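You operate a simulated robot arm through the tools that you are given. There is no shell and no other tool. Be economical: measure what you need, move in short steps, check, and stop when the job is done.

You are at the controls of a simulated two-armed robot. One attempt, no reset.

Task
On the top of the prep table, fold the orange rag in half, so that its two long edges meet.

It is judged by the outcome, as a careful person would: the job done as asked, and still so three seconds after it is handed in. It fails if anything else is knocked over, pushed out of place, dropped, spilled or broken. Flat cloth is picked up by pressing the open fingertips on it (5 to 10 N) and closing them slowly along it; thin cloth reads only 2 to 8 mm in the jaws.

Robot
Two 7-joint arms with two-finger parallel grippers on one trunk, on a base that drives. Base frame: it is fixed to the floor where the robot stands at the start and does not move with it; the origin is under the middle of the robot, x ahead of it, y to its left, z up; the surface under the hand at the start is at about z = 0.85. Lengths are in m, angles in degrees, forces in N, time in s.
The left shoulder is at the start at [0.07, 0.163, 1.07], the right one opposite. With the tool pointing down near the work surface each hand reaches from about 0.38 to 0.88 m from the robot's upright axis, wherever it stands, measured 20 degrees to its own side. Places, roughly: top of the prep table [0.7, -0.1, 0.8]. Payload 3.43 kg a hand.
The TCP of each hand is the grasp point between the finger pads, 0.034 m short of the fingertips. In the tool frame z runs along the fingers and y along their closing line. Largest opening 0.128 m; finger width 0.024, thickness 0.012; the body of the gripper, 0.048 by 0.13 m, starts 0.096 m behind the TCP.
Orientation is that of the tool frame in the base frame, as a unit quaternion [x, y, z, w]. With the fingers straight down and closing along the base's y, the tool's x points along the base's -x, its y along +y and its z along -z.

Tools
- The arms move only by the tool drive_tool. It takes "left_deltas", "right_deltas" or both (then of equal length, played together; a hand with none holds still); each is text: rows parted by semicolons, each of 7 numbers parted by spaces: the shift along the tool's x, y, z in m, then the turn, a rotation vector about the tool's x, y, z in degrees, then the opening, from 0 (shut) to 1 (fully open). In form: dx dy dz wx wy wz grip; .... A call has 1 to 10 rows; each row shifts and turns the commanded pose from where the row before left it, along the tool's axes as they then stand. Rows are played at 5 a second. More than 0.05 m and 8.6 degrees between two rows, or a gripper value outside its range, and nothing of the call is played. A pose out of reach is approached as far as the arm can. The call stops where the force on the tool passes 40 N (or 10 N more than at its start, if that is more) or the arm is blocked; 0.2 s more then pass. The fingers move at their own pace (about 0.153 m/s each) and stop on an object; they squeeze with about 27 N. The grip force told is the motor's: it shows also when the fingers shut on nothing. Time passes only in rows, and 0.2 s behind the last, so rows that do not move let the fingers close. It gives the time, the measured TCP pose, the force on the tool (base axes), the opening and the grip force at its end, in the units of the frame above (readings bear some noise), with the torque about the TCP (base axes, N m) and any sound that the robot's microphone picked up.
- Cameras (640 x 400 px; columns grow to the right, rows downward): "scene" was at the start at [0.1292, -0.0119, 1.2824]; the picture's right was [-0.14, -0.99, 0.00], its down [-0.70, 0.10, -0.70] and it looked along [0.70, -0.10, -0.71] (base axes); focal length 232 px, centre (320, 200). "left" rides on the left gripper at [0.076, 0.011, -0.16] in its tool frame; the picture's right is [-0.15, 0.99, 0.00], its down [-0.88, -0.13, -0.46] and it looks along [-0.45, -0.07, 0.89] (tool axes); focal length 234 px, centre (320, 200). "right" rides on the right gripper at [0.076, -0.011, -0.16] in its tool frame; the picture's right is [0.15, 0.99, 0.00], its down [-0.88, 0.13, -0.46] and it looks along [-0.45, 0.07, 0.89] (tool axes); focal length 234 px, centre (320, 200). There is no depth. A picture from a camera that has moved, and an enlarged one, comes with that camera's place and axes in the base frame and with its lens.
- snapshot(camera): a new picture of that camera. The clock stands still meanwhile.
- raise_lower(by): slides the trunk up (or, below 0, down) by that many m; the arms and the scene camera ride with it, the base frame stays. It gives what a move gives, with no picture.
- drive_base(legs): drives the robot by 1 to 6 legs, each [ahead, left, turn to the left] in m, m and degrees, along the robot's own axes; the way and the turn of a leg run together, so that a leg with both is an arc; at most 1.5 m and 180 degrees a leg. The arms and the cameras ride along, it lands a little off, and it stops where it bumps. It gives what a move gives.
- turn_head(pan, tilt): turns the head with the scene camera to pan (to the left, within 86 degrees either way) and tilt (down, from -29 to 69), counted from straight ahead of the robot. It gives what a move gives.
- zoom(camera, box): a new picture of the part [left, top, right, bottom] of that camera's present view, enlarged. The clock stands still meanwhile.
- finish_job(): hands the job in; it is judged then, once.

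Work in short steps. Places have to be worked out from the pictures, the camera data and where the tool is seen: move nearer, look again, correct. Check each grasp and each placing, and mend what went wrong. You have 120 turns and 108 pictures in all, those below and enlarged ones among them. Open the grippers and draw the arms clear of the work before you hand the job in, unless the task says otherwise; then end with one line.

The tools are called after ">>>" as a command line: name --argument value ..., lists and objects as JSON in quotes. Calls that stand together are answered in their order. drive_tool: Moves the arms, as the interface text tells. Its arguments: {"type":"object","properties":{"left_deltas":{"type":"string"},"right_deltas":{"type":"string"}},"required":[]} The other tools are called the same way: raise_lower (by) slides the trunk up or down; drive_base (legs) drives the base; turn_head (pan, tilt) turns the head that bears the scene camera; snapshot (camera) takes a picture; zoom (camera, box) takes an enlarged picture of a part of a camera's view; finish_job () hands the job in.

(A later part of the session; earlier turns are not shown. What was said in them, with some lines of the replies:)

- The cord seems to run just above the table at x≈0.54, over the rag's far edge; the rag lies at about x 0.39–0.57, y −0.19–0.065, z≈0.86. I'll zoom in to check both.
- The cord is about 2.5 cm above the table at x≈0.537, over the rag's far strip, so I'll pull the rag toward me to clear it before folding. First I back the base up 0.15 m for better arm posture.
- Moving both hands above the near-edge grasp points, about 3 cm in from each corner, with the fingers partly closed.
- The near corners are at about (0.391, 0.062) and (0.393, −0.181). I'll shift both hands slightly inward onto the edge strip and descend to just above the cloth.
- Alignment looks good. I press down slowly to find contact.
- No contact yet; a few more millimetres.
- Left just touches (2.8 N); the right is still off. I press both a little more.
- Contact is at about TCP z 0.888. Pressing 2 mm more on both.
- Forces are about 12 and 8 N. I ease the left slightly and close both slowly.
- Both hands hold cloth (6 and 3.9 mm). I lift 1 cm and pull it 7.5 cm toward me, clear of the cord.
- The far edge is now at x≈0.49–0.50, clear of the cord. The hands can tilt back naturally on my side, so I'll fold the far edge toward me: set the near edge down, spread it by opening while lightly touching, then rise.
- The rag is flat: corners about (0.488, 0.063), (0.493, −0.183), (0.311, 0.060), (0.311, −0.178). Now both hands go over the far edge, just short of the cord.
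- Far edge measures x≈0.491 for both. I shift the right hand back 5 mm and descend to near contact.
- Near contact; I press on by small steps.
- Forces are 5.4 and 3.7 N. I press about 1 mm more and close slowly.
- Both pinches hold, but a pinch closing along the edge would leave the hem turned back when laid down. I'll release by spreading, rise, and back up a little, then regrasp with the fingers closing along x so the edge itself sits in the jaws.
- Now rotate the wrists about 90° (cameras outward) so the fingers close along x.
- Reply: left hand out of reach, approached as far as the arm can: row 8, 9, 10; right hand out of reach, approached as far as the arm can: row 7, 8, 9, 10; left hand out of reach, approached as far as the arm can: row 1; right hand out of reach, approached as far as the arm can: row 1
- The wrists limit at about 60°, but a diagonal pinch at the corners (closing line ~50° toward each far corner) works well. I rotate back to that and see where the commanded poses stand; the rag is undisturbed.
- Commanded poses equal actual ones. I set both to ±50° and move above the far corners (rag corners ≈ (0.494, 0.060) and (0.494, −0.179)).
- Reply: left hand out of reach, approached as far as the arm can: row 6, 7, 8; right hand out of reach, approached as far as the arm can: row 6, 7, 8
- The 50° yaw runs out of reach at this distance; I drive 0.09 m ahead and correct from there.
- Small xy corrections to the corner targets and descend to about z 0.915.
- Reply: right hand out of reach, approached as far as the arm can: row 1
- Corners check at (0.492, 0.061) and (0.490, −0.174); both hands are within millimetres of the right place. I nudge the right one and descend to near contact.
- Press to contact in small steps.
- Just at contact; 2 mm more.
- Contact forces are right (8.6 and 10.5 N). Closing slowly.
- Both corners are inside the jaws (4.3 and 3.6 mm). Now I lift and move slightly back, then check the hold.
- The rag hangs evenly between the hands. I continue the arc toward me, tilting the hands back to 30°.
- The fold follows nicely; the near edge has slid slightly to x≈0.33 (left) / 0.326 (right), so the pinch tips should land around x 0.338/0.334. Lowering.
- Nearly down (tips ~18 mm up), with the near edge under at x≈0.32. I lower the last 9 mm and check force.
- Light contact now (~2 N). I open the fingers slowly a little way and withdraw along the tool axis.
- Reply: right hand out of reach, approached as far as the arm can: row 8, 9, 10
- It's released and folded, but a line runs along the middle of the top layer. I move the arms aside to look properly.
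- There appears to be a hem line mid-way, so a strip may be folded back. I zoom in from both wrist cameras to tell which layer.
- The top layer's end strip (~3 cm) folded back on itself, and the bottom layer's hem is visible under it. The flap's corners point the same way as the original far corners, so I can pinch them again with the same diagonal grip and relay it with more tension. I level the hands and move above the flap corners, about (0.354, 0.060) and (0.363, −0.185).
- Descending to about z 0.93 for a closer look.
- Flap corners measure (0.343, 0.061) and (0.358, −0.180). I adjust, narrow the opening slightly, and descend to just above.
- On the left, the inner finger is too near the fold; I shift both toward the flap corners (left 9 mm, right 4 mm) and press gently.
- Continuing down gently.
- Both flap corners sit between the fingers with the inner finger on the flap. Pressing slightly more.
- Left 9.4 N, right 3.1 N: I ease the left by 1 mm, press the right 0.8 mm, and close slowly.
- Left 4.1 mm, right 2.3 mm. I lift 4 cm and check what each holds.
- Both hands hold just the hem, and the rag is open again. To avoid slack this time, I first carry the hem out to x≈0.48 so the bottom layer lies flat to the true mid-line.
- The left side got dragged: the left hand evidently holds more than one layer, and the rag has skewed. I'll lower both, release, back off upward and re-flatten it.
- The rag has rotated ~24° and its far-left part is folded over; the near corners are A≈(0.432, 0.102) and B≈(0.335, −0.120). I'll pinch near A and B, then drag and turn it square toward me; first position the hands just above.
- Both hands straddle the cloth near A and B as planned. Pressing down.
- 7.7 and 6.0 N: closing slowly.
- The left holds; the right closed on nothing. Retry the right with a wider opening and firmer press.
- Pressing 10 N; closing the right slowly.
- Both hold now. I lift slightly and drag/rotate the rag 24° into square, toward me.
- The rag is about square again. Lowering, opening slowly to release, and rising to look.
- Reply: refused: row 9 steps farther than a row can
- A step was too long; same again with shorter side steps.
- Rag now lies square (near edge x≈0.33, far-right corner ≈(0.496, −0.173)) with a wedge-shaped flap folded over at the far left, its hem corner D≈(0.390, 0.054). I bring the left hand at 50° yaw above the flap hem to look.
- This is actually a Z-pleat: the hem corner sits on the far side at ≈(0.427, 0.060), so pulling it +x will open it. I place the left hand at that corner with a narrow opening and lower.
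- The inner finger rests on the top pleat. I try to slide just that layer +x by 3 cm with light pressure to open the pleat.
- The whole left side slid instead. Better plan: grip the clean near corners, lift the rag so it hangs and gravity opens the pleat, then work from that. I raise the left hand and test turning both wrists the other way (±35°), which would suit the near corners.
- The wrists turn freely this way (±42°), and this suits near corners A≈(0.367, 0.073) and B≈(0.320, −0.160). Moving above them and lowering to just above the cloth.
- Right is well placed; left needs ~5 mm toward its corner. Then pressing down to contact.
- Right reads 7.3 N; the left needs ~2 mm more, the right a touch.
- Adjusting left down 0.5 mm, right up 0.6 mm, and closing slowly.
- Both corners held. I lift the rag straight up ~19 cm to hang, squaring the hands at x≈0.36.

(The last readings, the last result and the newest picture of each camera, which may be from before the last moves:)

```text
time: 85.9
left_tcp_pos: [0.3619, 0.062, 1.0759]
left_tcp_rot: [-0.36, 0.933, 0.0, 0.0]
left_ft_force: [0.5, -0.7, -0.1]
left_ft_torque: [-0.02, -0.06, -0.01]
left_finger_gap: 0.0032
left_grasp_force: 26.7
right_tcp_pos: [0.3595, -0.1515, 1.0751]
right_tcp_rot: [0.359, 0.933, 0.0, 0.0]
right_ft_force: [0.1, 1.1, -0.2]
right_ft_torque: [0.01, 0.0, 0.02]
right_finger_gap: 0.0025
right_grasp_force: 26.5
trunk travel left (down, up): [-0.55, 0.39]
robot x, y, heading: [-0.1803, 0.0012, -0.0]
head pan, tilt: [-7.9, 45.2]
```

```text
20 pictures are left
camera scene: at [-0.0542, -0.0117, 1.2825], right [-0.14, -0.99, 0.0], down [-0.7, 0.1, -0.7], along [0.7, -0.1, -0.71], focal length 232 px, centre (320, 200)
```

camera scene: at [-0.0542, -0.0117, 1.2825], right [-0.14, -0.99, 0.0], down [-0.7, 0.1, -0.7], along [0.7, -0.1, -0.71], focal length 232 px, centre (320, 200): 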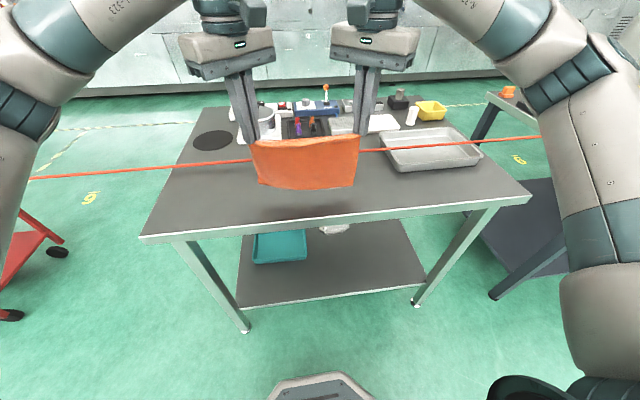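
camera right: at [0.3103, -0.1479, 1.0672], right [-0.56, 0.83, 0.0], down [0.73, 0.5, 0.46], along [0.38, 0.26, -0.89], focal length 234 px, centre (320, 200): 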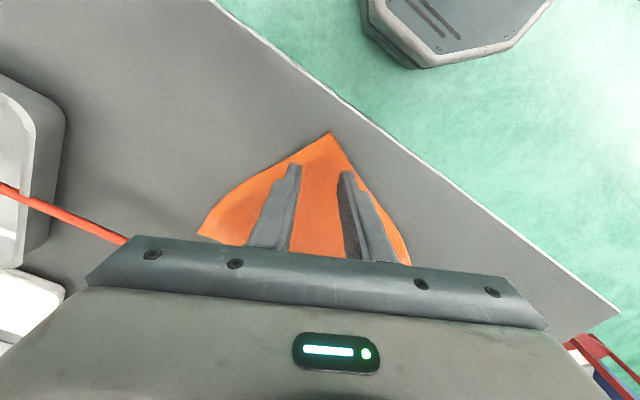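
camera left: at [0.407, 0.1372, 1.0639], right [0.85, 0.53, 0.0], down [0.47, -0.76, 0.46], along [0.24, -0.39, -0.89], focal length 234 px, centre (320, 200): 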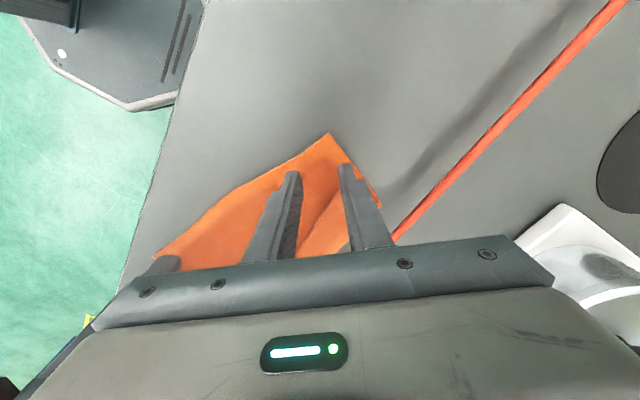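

It hangs cleanly. I zoom in to check the bottom hem and whether the pleat is gone.

>>> zoom --camera "scene" --box '[220, 110, 396, 220]'

```text
3.64 times, centred on (308, 165) of scene
camera zoom: at [-0.0542, -0.0117, 1.2825], right [-0.14, -0.99, 0.0], down [-0.7, 0.1, -0.7], along [0.7, -0.1, -0.71], focal length 843 px, centre (364, 327)
```

zoom: 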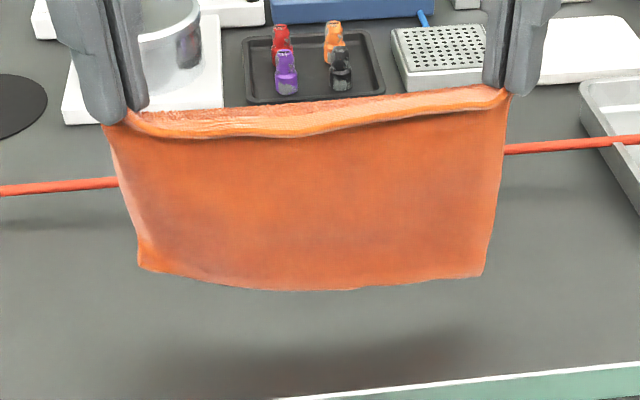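

The hanging length looks a bit short at left (pleat maybe still clinging on the hidden side). I raise it a little, shake it gently and let it settle.

>>> drive_tool --left_deltas "0 0 -0.04 0 0 0 0;0 0 0.03 0 0 0 0;0 0 -0.03 0 0 0 0;0 0 0.03 0 0 0 0;0 0 -0.03 0 0 0 0;0 0 0 0 0 0 0;0 0 0 0 0 0 0;0 0 0 0 0 0 0;0 0 0 0 0 0 0" --right_deltas "0 0 -0.04 0 0 0 0;0 0 0.03 0 0 0 0;0 0 -0.03 0 0 0 0;0 0 0.03 0 0 0 0;0 0 -0.03 0 0 0 0;0 0 0 0 0 0 0;0 0 0 0 0 0 0;0 0 0 0 0 0 0;0 0 0 0 0 0 0"

>>> zoom --camera "scene" --box '[220, 90, 396, 200]'

```text
time: 87.9
left_tcp_pos: [0.3608, 0.0644, 1.1153]
left_tcp_rot: [-0.36, 0.933, 0.0, 0.0]
left_ft_force: [-0.2, -1.0, 0.1]
left_ft_torque: [-0.03, 0.02, 0.01]
left_finger_gap: 0.0029
left_grasp_force: 27.0
right_tcp_pos: [0.3601, -0.1502, 1.1146]
right_tcp_rot: [0.361, 0.933, 0.0, 0.0]
right_ft_force: [0.9, 0.6, -0.4]
right_ft_torque: [0.03, 0.01, 0.04]
right_finger_gap: 0.0023
right_grasp_force: 26.8
trunk travel left (down, up): [-0.55, 0.39]
robot x, y, heading: [-0.1818, 0.0019, -0.1]
head pan, tilt: [-7.9, 45.2]
```

```text
3.64 times, centred on (308, 145) of scene
camera zoom: at [-0.0531, -0.0117, 1.2823], right [-0.14, -0.99, 0.0], down [-0.7, 0.1, -0.7], along [0.7, -0.1, -0.71], focal length 843 px, centre (364, 400)
```

zoom: 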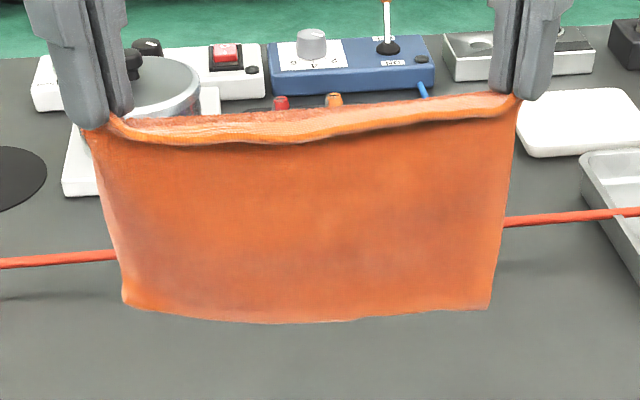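

Measured hanging length is still shorter on the left (≈11 cm vs 14.5 cm). I zoom at the bottom-left to see whether it's a hem or a fold.

>>> zoom --camera "scene" --box '[240, 150, 304, 190]'

>>> snapshot --camera "right"

```text
10.00 times, centred on (272, 170) of scene
camera zoom: at [-0.0531, -0.0117, 1.2823], right [-0.14, -0.99, 0.0], down [-0.7, 0.1, -0.7], along [0.7, -0.1, -0.71], focal length 2318 px, centre (800, 500)
```

zoom: 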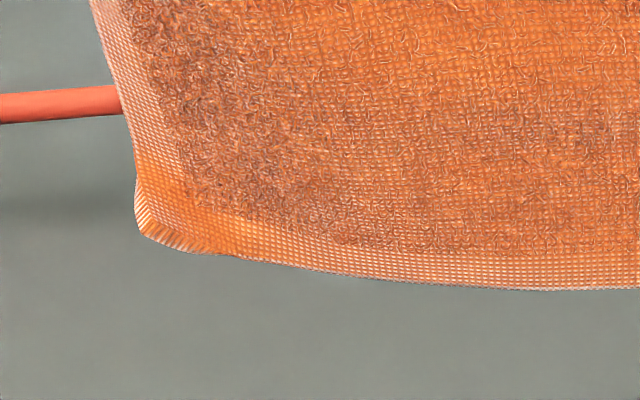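

```text
16 pictures are left
camera right: at [0.2957, -0.1071, 1.2754], right [0.56, 0.83, 0.0], down [0.74, -0.49, 0.46], along [0.38, -0.25, -0.89], focal length 234 px, centre (320, 200)
```

right: 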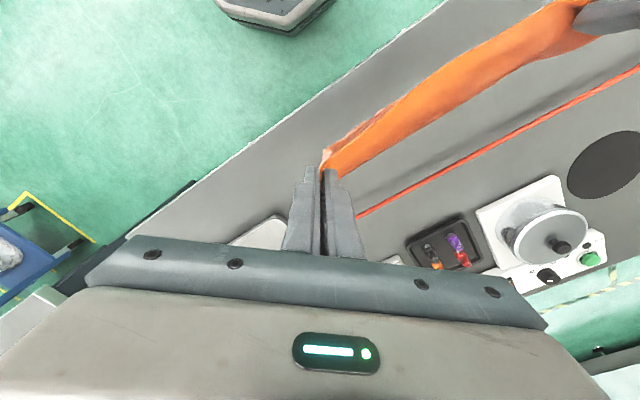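

The bottom is the real hem: the rag hangs fully open. Plan: touch the hem down near x≈0.34, lay the lower half out to +x, then bring the top edge back over it. First I go back and down to hem touch.

>>> drive_tool --left_deltas "0.0056 0.005 0.009 0 0 0 0;0.0056 0.005 0.009 0 0 0 0;0.0056 0.005 0.009 0 0 0 0;0.0056 0.005 0.009 0 0 0 0;0.0056 0.005 0.009 0 0 0 0;0.0056 0.005 0.009 0 0 0 0;0 0 0 0 0 0 0;0 0 0 0 0 0 0" --right_deltas "0.0056 -0.005 0.009 0 0 0 0;0.0056 -0.005 0.009 0 0 0 0;0.0056 -0.005 0.009 0 0 0 0;0.0056 -0.005 0.009 0 0 0 0;0.0056 -0.005 0.009 0 0 0 0;0.0056 -0.005 0.009 0 0 0 0;0 0 0 0 0 0 0;0 0 0 0 0 0 0"

>>> zoom --camera "scene" --box '[210, 120, 418, 250]'

```text
time: 89.7
left_tcp_pos: [0.3174, 0.0663, 1.0618]
left_tcp_rot: [-0.36, 0.933, 0.001, 0.0]
left_ft_force: [0.3, -1.1, -0.3]
left_ft_torque: [-0.02, -0.02, 0.0]
left_finger_gap: 0.0033
left_grasp_force: 27.3
right_tcp_pos: [0.3154, -0.1515, 1.0623]
right_tcp_rot: [0.36, 0.933, 0.0, 0.0]
right_ft_force: [0.2, 2.2, -0.3]
right_ft_torque: [0.03, 0.01, -0.01]
right_finger_gap: 0.0021
right_grasp_force: 26.8
trunk travel left (down, up): [-0.55, 0.39]
robot x, y, heading: [-0.1846, -0.0018, 0.1]
head pan, tilt: [-7.9, 45.2]
```

```text
3.08 times, centred on (314, 185) of scene
camera zoom: at [-0.0537, -0.0117, 1.2824], right [-0.14, -0.99, 0.0], down [-0.7, 0.1, -0.7], along [0.7, -0.1, -0.71], focal length 713 px, centre (338, 246)
```

zoom: 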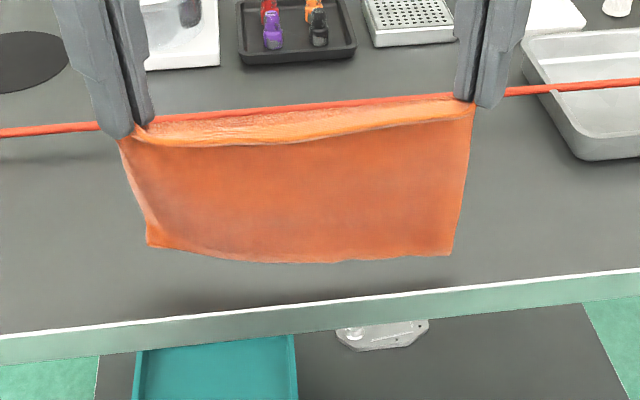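

The hem is about at the table near x≈0.33–0.34. Now I advance +x while lowering to lay out the lower half.

>>> drive_tool --left_deltas "-0.005 -0.0045 0.015 0 0 0 0;-0.0107 -0.0096 0.012 0 0 0 0;-0.0115 -0.0103 0.012 0 0 0 0;-0.0115 -0.0103 0.012 0 0 0 0;-0.0115 -0.0103 0.012 0 0 0 0;-0.0115 -0.0103 0.012 0 0 0 0;-0.0115 -0.0103 0.012 0 0 0 0;-0.0115 -0.0103 0.01 0 0 0 0;0 0 0 0 0 0 0;0 0 0 0 0 0 0" --right_deltas "-0.005 0.0045 0.015 0 0 0 0;-0.0107 0.0096 0.012 0 0 0 0;-0.0115 0.0103 0.012 0 0 0 0;-0.0115 0.0103 0.012 0 0 0 0;-0.0115 0.0103 0.012 0 0 0 0;-0.0115 0.0103 0.012 0 0 0 0;-0.0115 0.0103 0.012 0 0 0 0;-0.0115 0.0103 0.01 0 0 0 0;0 0 0 0 0 0 0;0 0 0 0 0 0 0"

>>> zoom --camera "scene" --box '[210, 120, 418, 250]'

```text
time: 91.9
left_tcp_pos: [0.4297, 0.0666, 0.9636]
left_tcp_rot: [-0.36, 0.933, 0.0, 0.0]
left_ft_force: [0.3, -1.8, -0.3]
left_ft_torque: [-0.07, -0.01, 0.03]
left_finger_gap: 0.0029
left_grasp_force: 26.7
right_tcp_pos: [0.4302, -0.151, 0.9662]
right_tcp_rot: [0.36, 0.933, 0.0, 0.0]
right_ft_force: [0.1, 2.0, -0.2]
right_ft_torque: [0.04, 0.02, 0.03]
right_finger_gap: 0.0021
right_grasp_force: 26.9
trunk travel left (down, up): [-0.55, 0.39]
robot x, y, heading: [-0.1829, -0.0034, 0.1]
head pan, tilt: [-7.9, 45.2]
```

```text
3.08 times, centred on (314, 185) of scene
camera zoom: at [-0.0534, -0.0116, 1.2823], right [-0.14, -0.99, 0.0], down [-0.7, 0.1, -0.7], along [0.7, -0.1, -0.71], focal length 713 px, centre (338, 246)
```

zoom: 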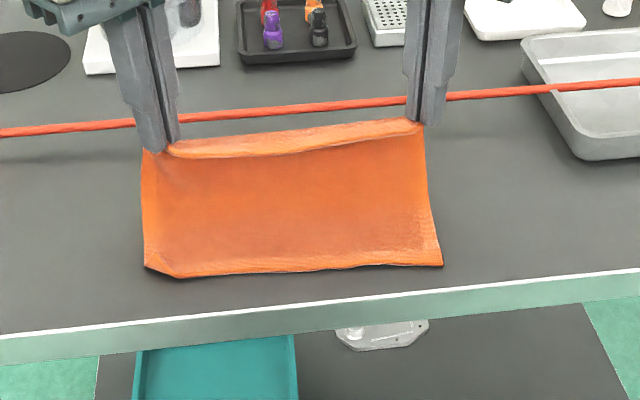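

The lower half is laid out with its hem along x≈0.350 (left) to 0.334 (right). Now I bring the top edge back over in a nearly taut arc, tilting 20°, stopping just above the hem.

>>> drive_tool --left_deltas "0.0149 0.0134 0.0027 2.68 -2.97 0 0;0.0156 0.014 0.0098 2.68 -2.97 0 0;0.0143 0.0129 0.0129 2.68 -2.97 0 0;0.0117 0.0105 0.0146 2.68 -2.97 0 0;0.0089 0.008 0.0118 2.68 -2.97 0 0;0 0 0 0 0 0 0;0 0 0 0 0 0 0" --right_deltas "0.0168 -0.0151 0.0043 -2.68 -2.97 0 0;0.0178 -0.0161 0.0096 -2.68 -2.97 0 0;0.0166 -0.0149 0.0125 -2.68 -2.97 0 0;0.0146 -0.0131 0.0138 -2.68 -2.97 0 0;0.0112 -0.0101 0.012 -2.68 -2.97 0 0;0 0 0 0 0 0 0;0 0 0 0 0 0 0"

>>> zoom --camera "scene" --box '[210, 120, 418, 250]'

```text
time: 93.5
left_tcp_pos: [0.3519, 0.0645, 0.901]
left_tcp_rot: [-0.355, 0.919, -0.063, 0.162]
left_ft_force: [-0.1, -0.7, -0.1]
left_ft_torque: [0.03, 0.03, -0.01]
left_finger_gap: 0.0031
left_grasp_force: 27.2
right_tcp_pos: [0.3356, -0.1515, 0.9009]
right_tcp_rot: [0.354, 0.919, 0.062, 0.163]
right_ft_force: [0.7, 0.7, -0.7]
right_ft_torque: [-0.03, 0.0, 0.01]
right_finger_gap: 0.0023
right_grasp_force: 26.9
trunk travel left (down, up): [-0.55, 0.39]
robot x, y, heading: [-0.1822, -0.0013, -0.0]
head pan, tilt: [-7.9, 45.2]
```

```text
3.08 times, centred on (314, 185) of scene
camera zoom: at [-0.0538, -0.0118, 1.2824], right [-0.14, -0.99, 0.0], down [-0.7, 0.1, -0.7], along [0.7, -0.1, -0.71], focal length 713 px, centre (338, 246)
```

zoom: 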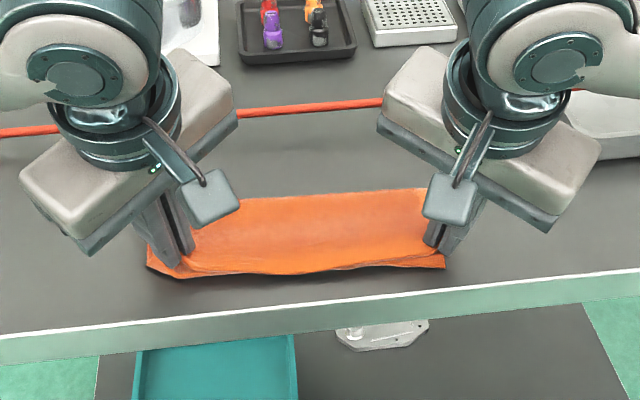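

The layers lie together: crease at x≈0.422, edges at ≈0.34. I lower the last few millimetres with a slight pull toward me, open slowly and withdraw along the tool axis.

>>> drive_tool --left_deltas "0.0033 0.003 0.0037 0 0 0 0;0 0 0.001 0 0 0 0;0 0 0 0 0 0 0;0 0 0 0 0 0 0.05;0 0 0 0 0 0 0.1;0 0 0 0 0 0 0.13;0 0 -0.01 0 0 0 0.13;0 0 -0.015 0 0 0 0.13;0 0 -0.025 0 0 0 0.13;0 0 -0.03 0 0 0 0.13" --right_deltas "0.0033 -0.003 0.0037 0 0 0 0;0 0 0.001 0 0 0 0;0 0 0 0 0 0 0;0 0 0 0 0 0 0.05;0 0 0 0 0 0 0.1;0 0 0 0 0 0 0.13;0 0 -0.01 0 0 0 0.13;0 0 -0.015 0 0 0 0.13;0 0 -0.025 0 0 0 0.13;0 0 -0.03 0 0 0 0.13"

>>> zoom --camera "scene" --box '[240, 160, 384, 250]'

```text
time: 95.7
left_tcp_pos: [0.3207, 0.0673, 0.9722]
left_tcp_rot: [-0.354, 0.919, -0.062, 0.163]
left_ft_force: [0.2, -0.3, 1.2]
left_ft_torque: [0.01, -0.04, 0.01]
left_finger_gap: 0.0164
left_grasp_force: 0.0
right_tcp_pos: [0.3054, -0.151, 0.9717]
right_tcp_rot: [0.354, 0.919, 0.063, 0.163]
right_ft_force: [0.6, -0.3, -0.4]
right_ft_torque: [0.01, -0.03, 0.0]
right_finger_gap: 0.0168
right_grasp_force: 0.1
trunk travel left (down, up): [-0.55, 0.39]
robot x, y, heading: [-0.1848, 0.0045, 0.0]
head pan, tilt: [-7.9, 45.2]
```

```text
4.44 times, centred on (312, 205) of scene
camera zoom: at [-0.0549, -0.0114, 1.2824], right [-0.14, -0.99, 0.0], down [-0.7, 0.1, -0.71], along [0.7, -0.1, -0.71], focal length 1030 px, centre (356, 178)
```

zoom: 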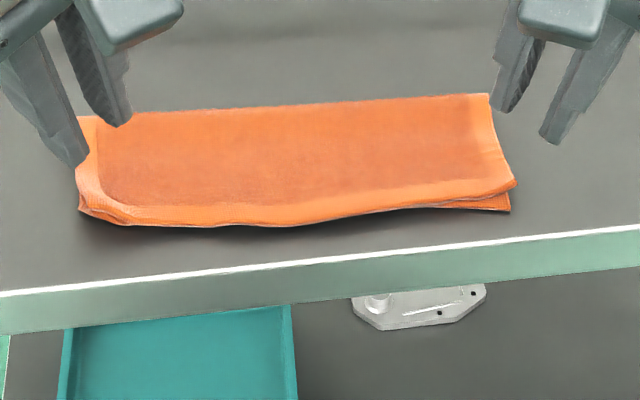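

Excellent: the top hem now lies along the bottom hem, no flap. I move the arms clear and look closely at the alignment.

>>> drive_tool --left_deltas "0 0 -0.04 0 0 0 0.13;-0.015 0.017 -0.03 0 0 0 0.13;-0.025 0.028 -0.02 0 0 0 0.13;-0.025 0.028 0 0 0 0 0.13;-0.025 0.028 0 0 0 0 0.13;0 0 0 0 0 0 0.13" --right_deltas "0 0 -0.04 0 0 0 0.13;-0.015 -0.017 -0.03 0 0 0 0.13;-0.025 -0.028 -0.02 0 0 0 0.13;-0.025 -0.028 0 0 0 0 0.13;-0.025 -0.028 0 0 0 0 0.13;0 0 0 0 0 0 0.13"

>>> zoom --camera "scene" --box '[248, 170, 376, 250]'

```text
time: 97.1
left_tcp_pos: [0.291, 0.2019, 1.055]
left_tcp_rot: [-0.354, 0.919, -0.062, 0.162]
left_ft_force: [0.4, -0.1, 0.3]
left_ft_torque: [0.01, 0.0, -0.01]
left_finger_gap: 0.0166
left_grasp_force: 0.1
right_tcp_pos: [0.2752, -0.2854, 1.0543]
right_tcp_rot: [0.354, 0.919, 0.062, 0.162]
right_ft_force: [0.1, -0.5, -0.7]
right_ft_torque: [0.0, 0.02, 0.0]
right_finger_gap: 0.0168
right_grasp_force: 0.1
trunk travel left (down, up): [-0.55, 0.39]
robot x, y, heading: [-0.1836, 0.0006, 0.2]
head pan, tilt: [-7.9, 45.2]
```

```text
5.00 times, centred on (312, 210) of scene
camera zoom: at [-0.053, -0.0117, 1.2823], right [-0.14, -0.99, 0.0], down [-0.7, 0.1, -0.7], along [0.7, -0.1, -0.71], focal length 1159 px, centre (360, 150)
```

zoom: 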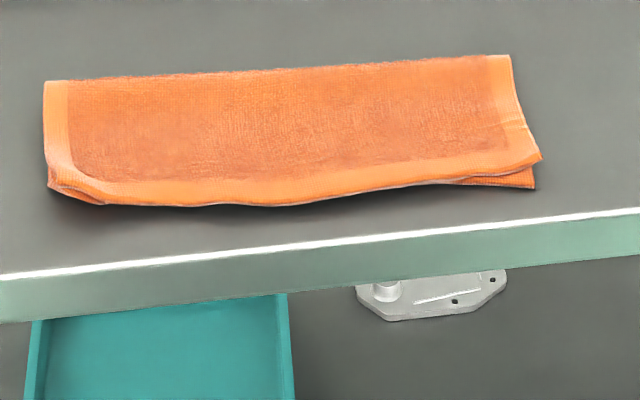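

The edges meet along most of the length; the near-right corner of the bottom layer peeks out. I check the size of that with the right camera.

>>> snapshot --camera "right"

>>> zoom --camera "scene" --box '[328, 180, 376, 210]'

```text
10 pictures are left
camera right: at [0.1592, -0.2432, 1.1828], right [0.52, 0.83, 0.19], down [0.54, -0.49, 0.68], along [0.66, -0.25, -0.71], focal length 234 px, centre (320, 200)
```

right: 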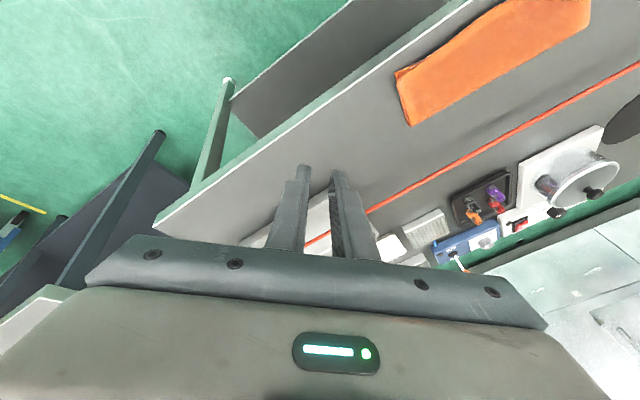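

```text
13.33 times, centred on (352, 195) of scene
camera zoom: at [-0.053, -0.0117, 1.2823], right [-0.14, -0.99, 0.0], down [-0.7, 0.1, -0.7], along [0.7, -0.1, -0.71], focal length 3090 px, centre (-107, 267)
```

zoom: 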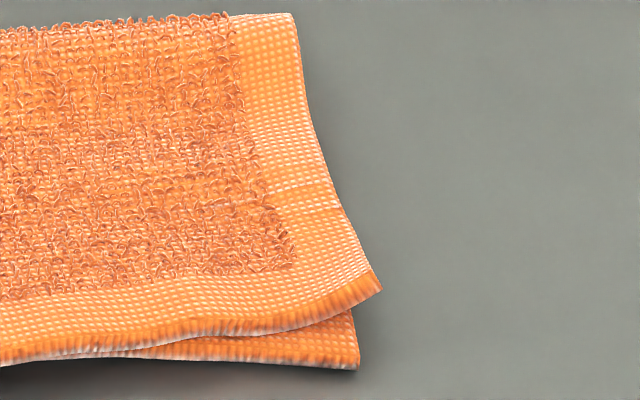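

The offset is only about 1.4 cm at one corner and near zero elsewhere, so the long edges meet and further handling would risk more than it gains. I open the grippers fully, well clear of the rag, and take a last look.

>>> drive_tool --left_deltas "0 0 -0.02 0 0 0 0.6;0 0 0 0 0 0 1;0 0 0 0 0 0 1;0 0 0 0 0 0 1" --right_deltas "0 0 -0.02 0 0 0 0.6;0 0 0 0 0 0 1;0 0 0 0 0 0 1;0 0 0 0 0 0 1"

>>> snapshot --camera "scene"

```text
time: 98.1
left_tcp_pos: [0.285, 0.2016, 1.0746]
left_tcp_rot: [-0.355, 0.919, -0.062, 0.163]
left_ft_force: [0.9, 0.6, 0.1]
left_ft_torque: [0.0, 0.0, 0.02]
left_finger_gap: 0.128
left_grasp_force: 0.0
right_tcp_pos: [0.2665, -0.2857, 1.0727]
right_tcp_rot: [0.354, 0.919, 0.062, 0.162]
right_ft_force: [0.0, -0.1, -0.1]
right_ft_torque: [0.01, 0.0, -0.01]
right_finger_gap: 0.1281
right_grasp_force: 0.0
trunk travel left (down, up): [-0.55, 0.39]
robot x, y, heading: [-0.1823, -0.0002, -0.3]
head pan, tilt: [-7.9, 45.2]
```

```text
8 pictures are left
camera scene: at [-0.0536, -0.0117, 1.2824], right [-0.14, -0.99, 0.0], down [-0.7, 0.1, -0.7], along [0.7, -0.1, -0.71], focal length 232 px, centre (320, 200)
```

scene: 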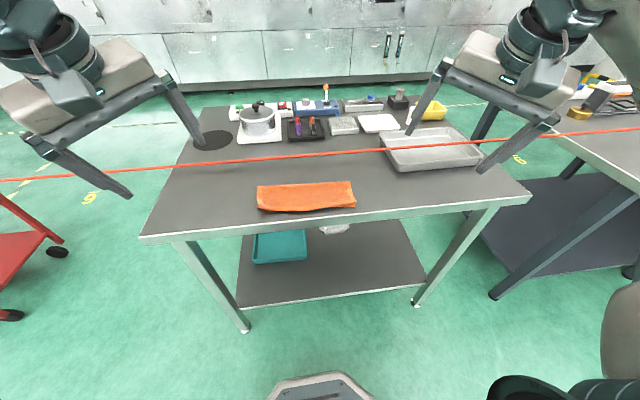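

The rag is folded on the table, everything else is in place, and the arms are clear with open grippers. Handing in.

>>> finish_job

```text
The job is handed in.
```

The orange rag is folded in half on the prep table with its long edges together, apart from about 1.4 cm of the bottom layer showing at the near-right corner; in the last picture nothing else had moved.
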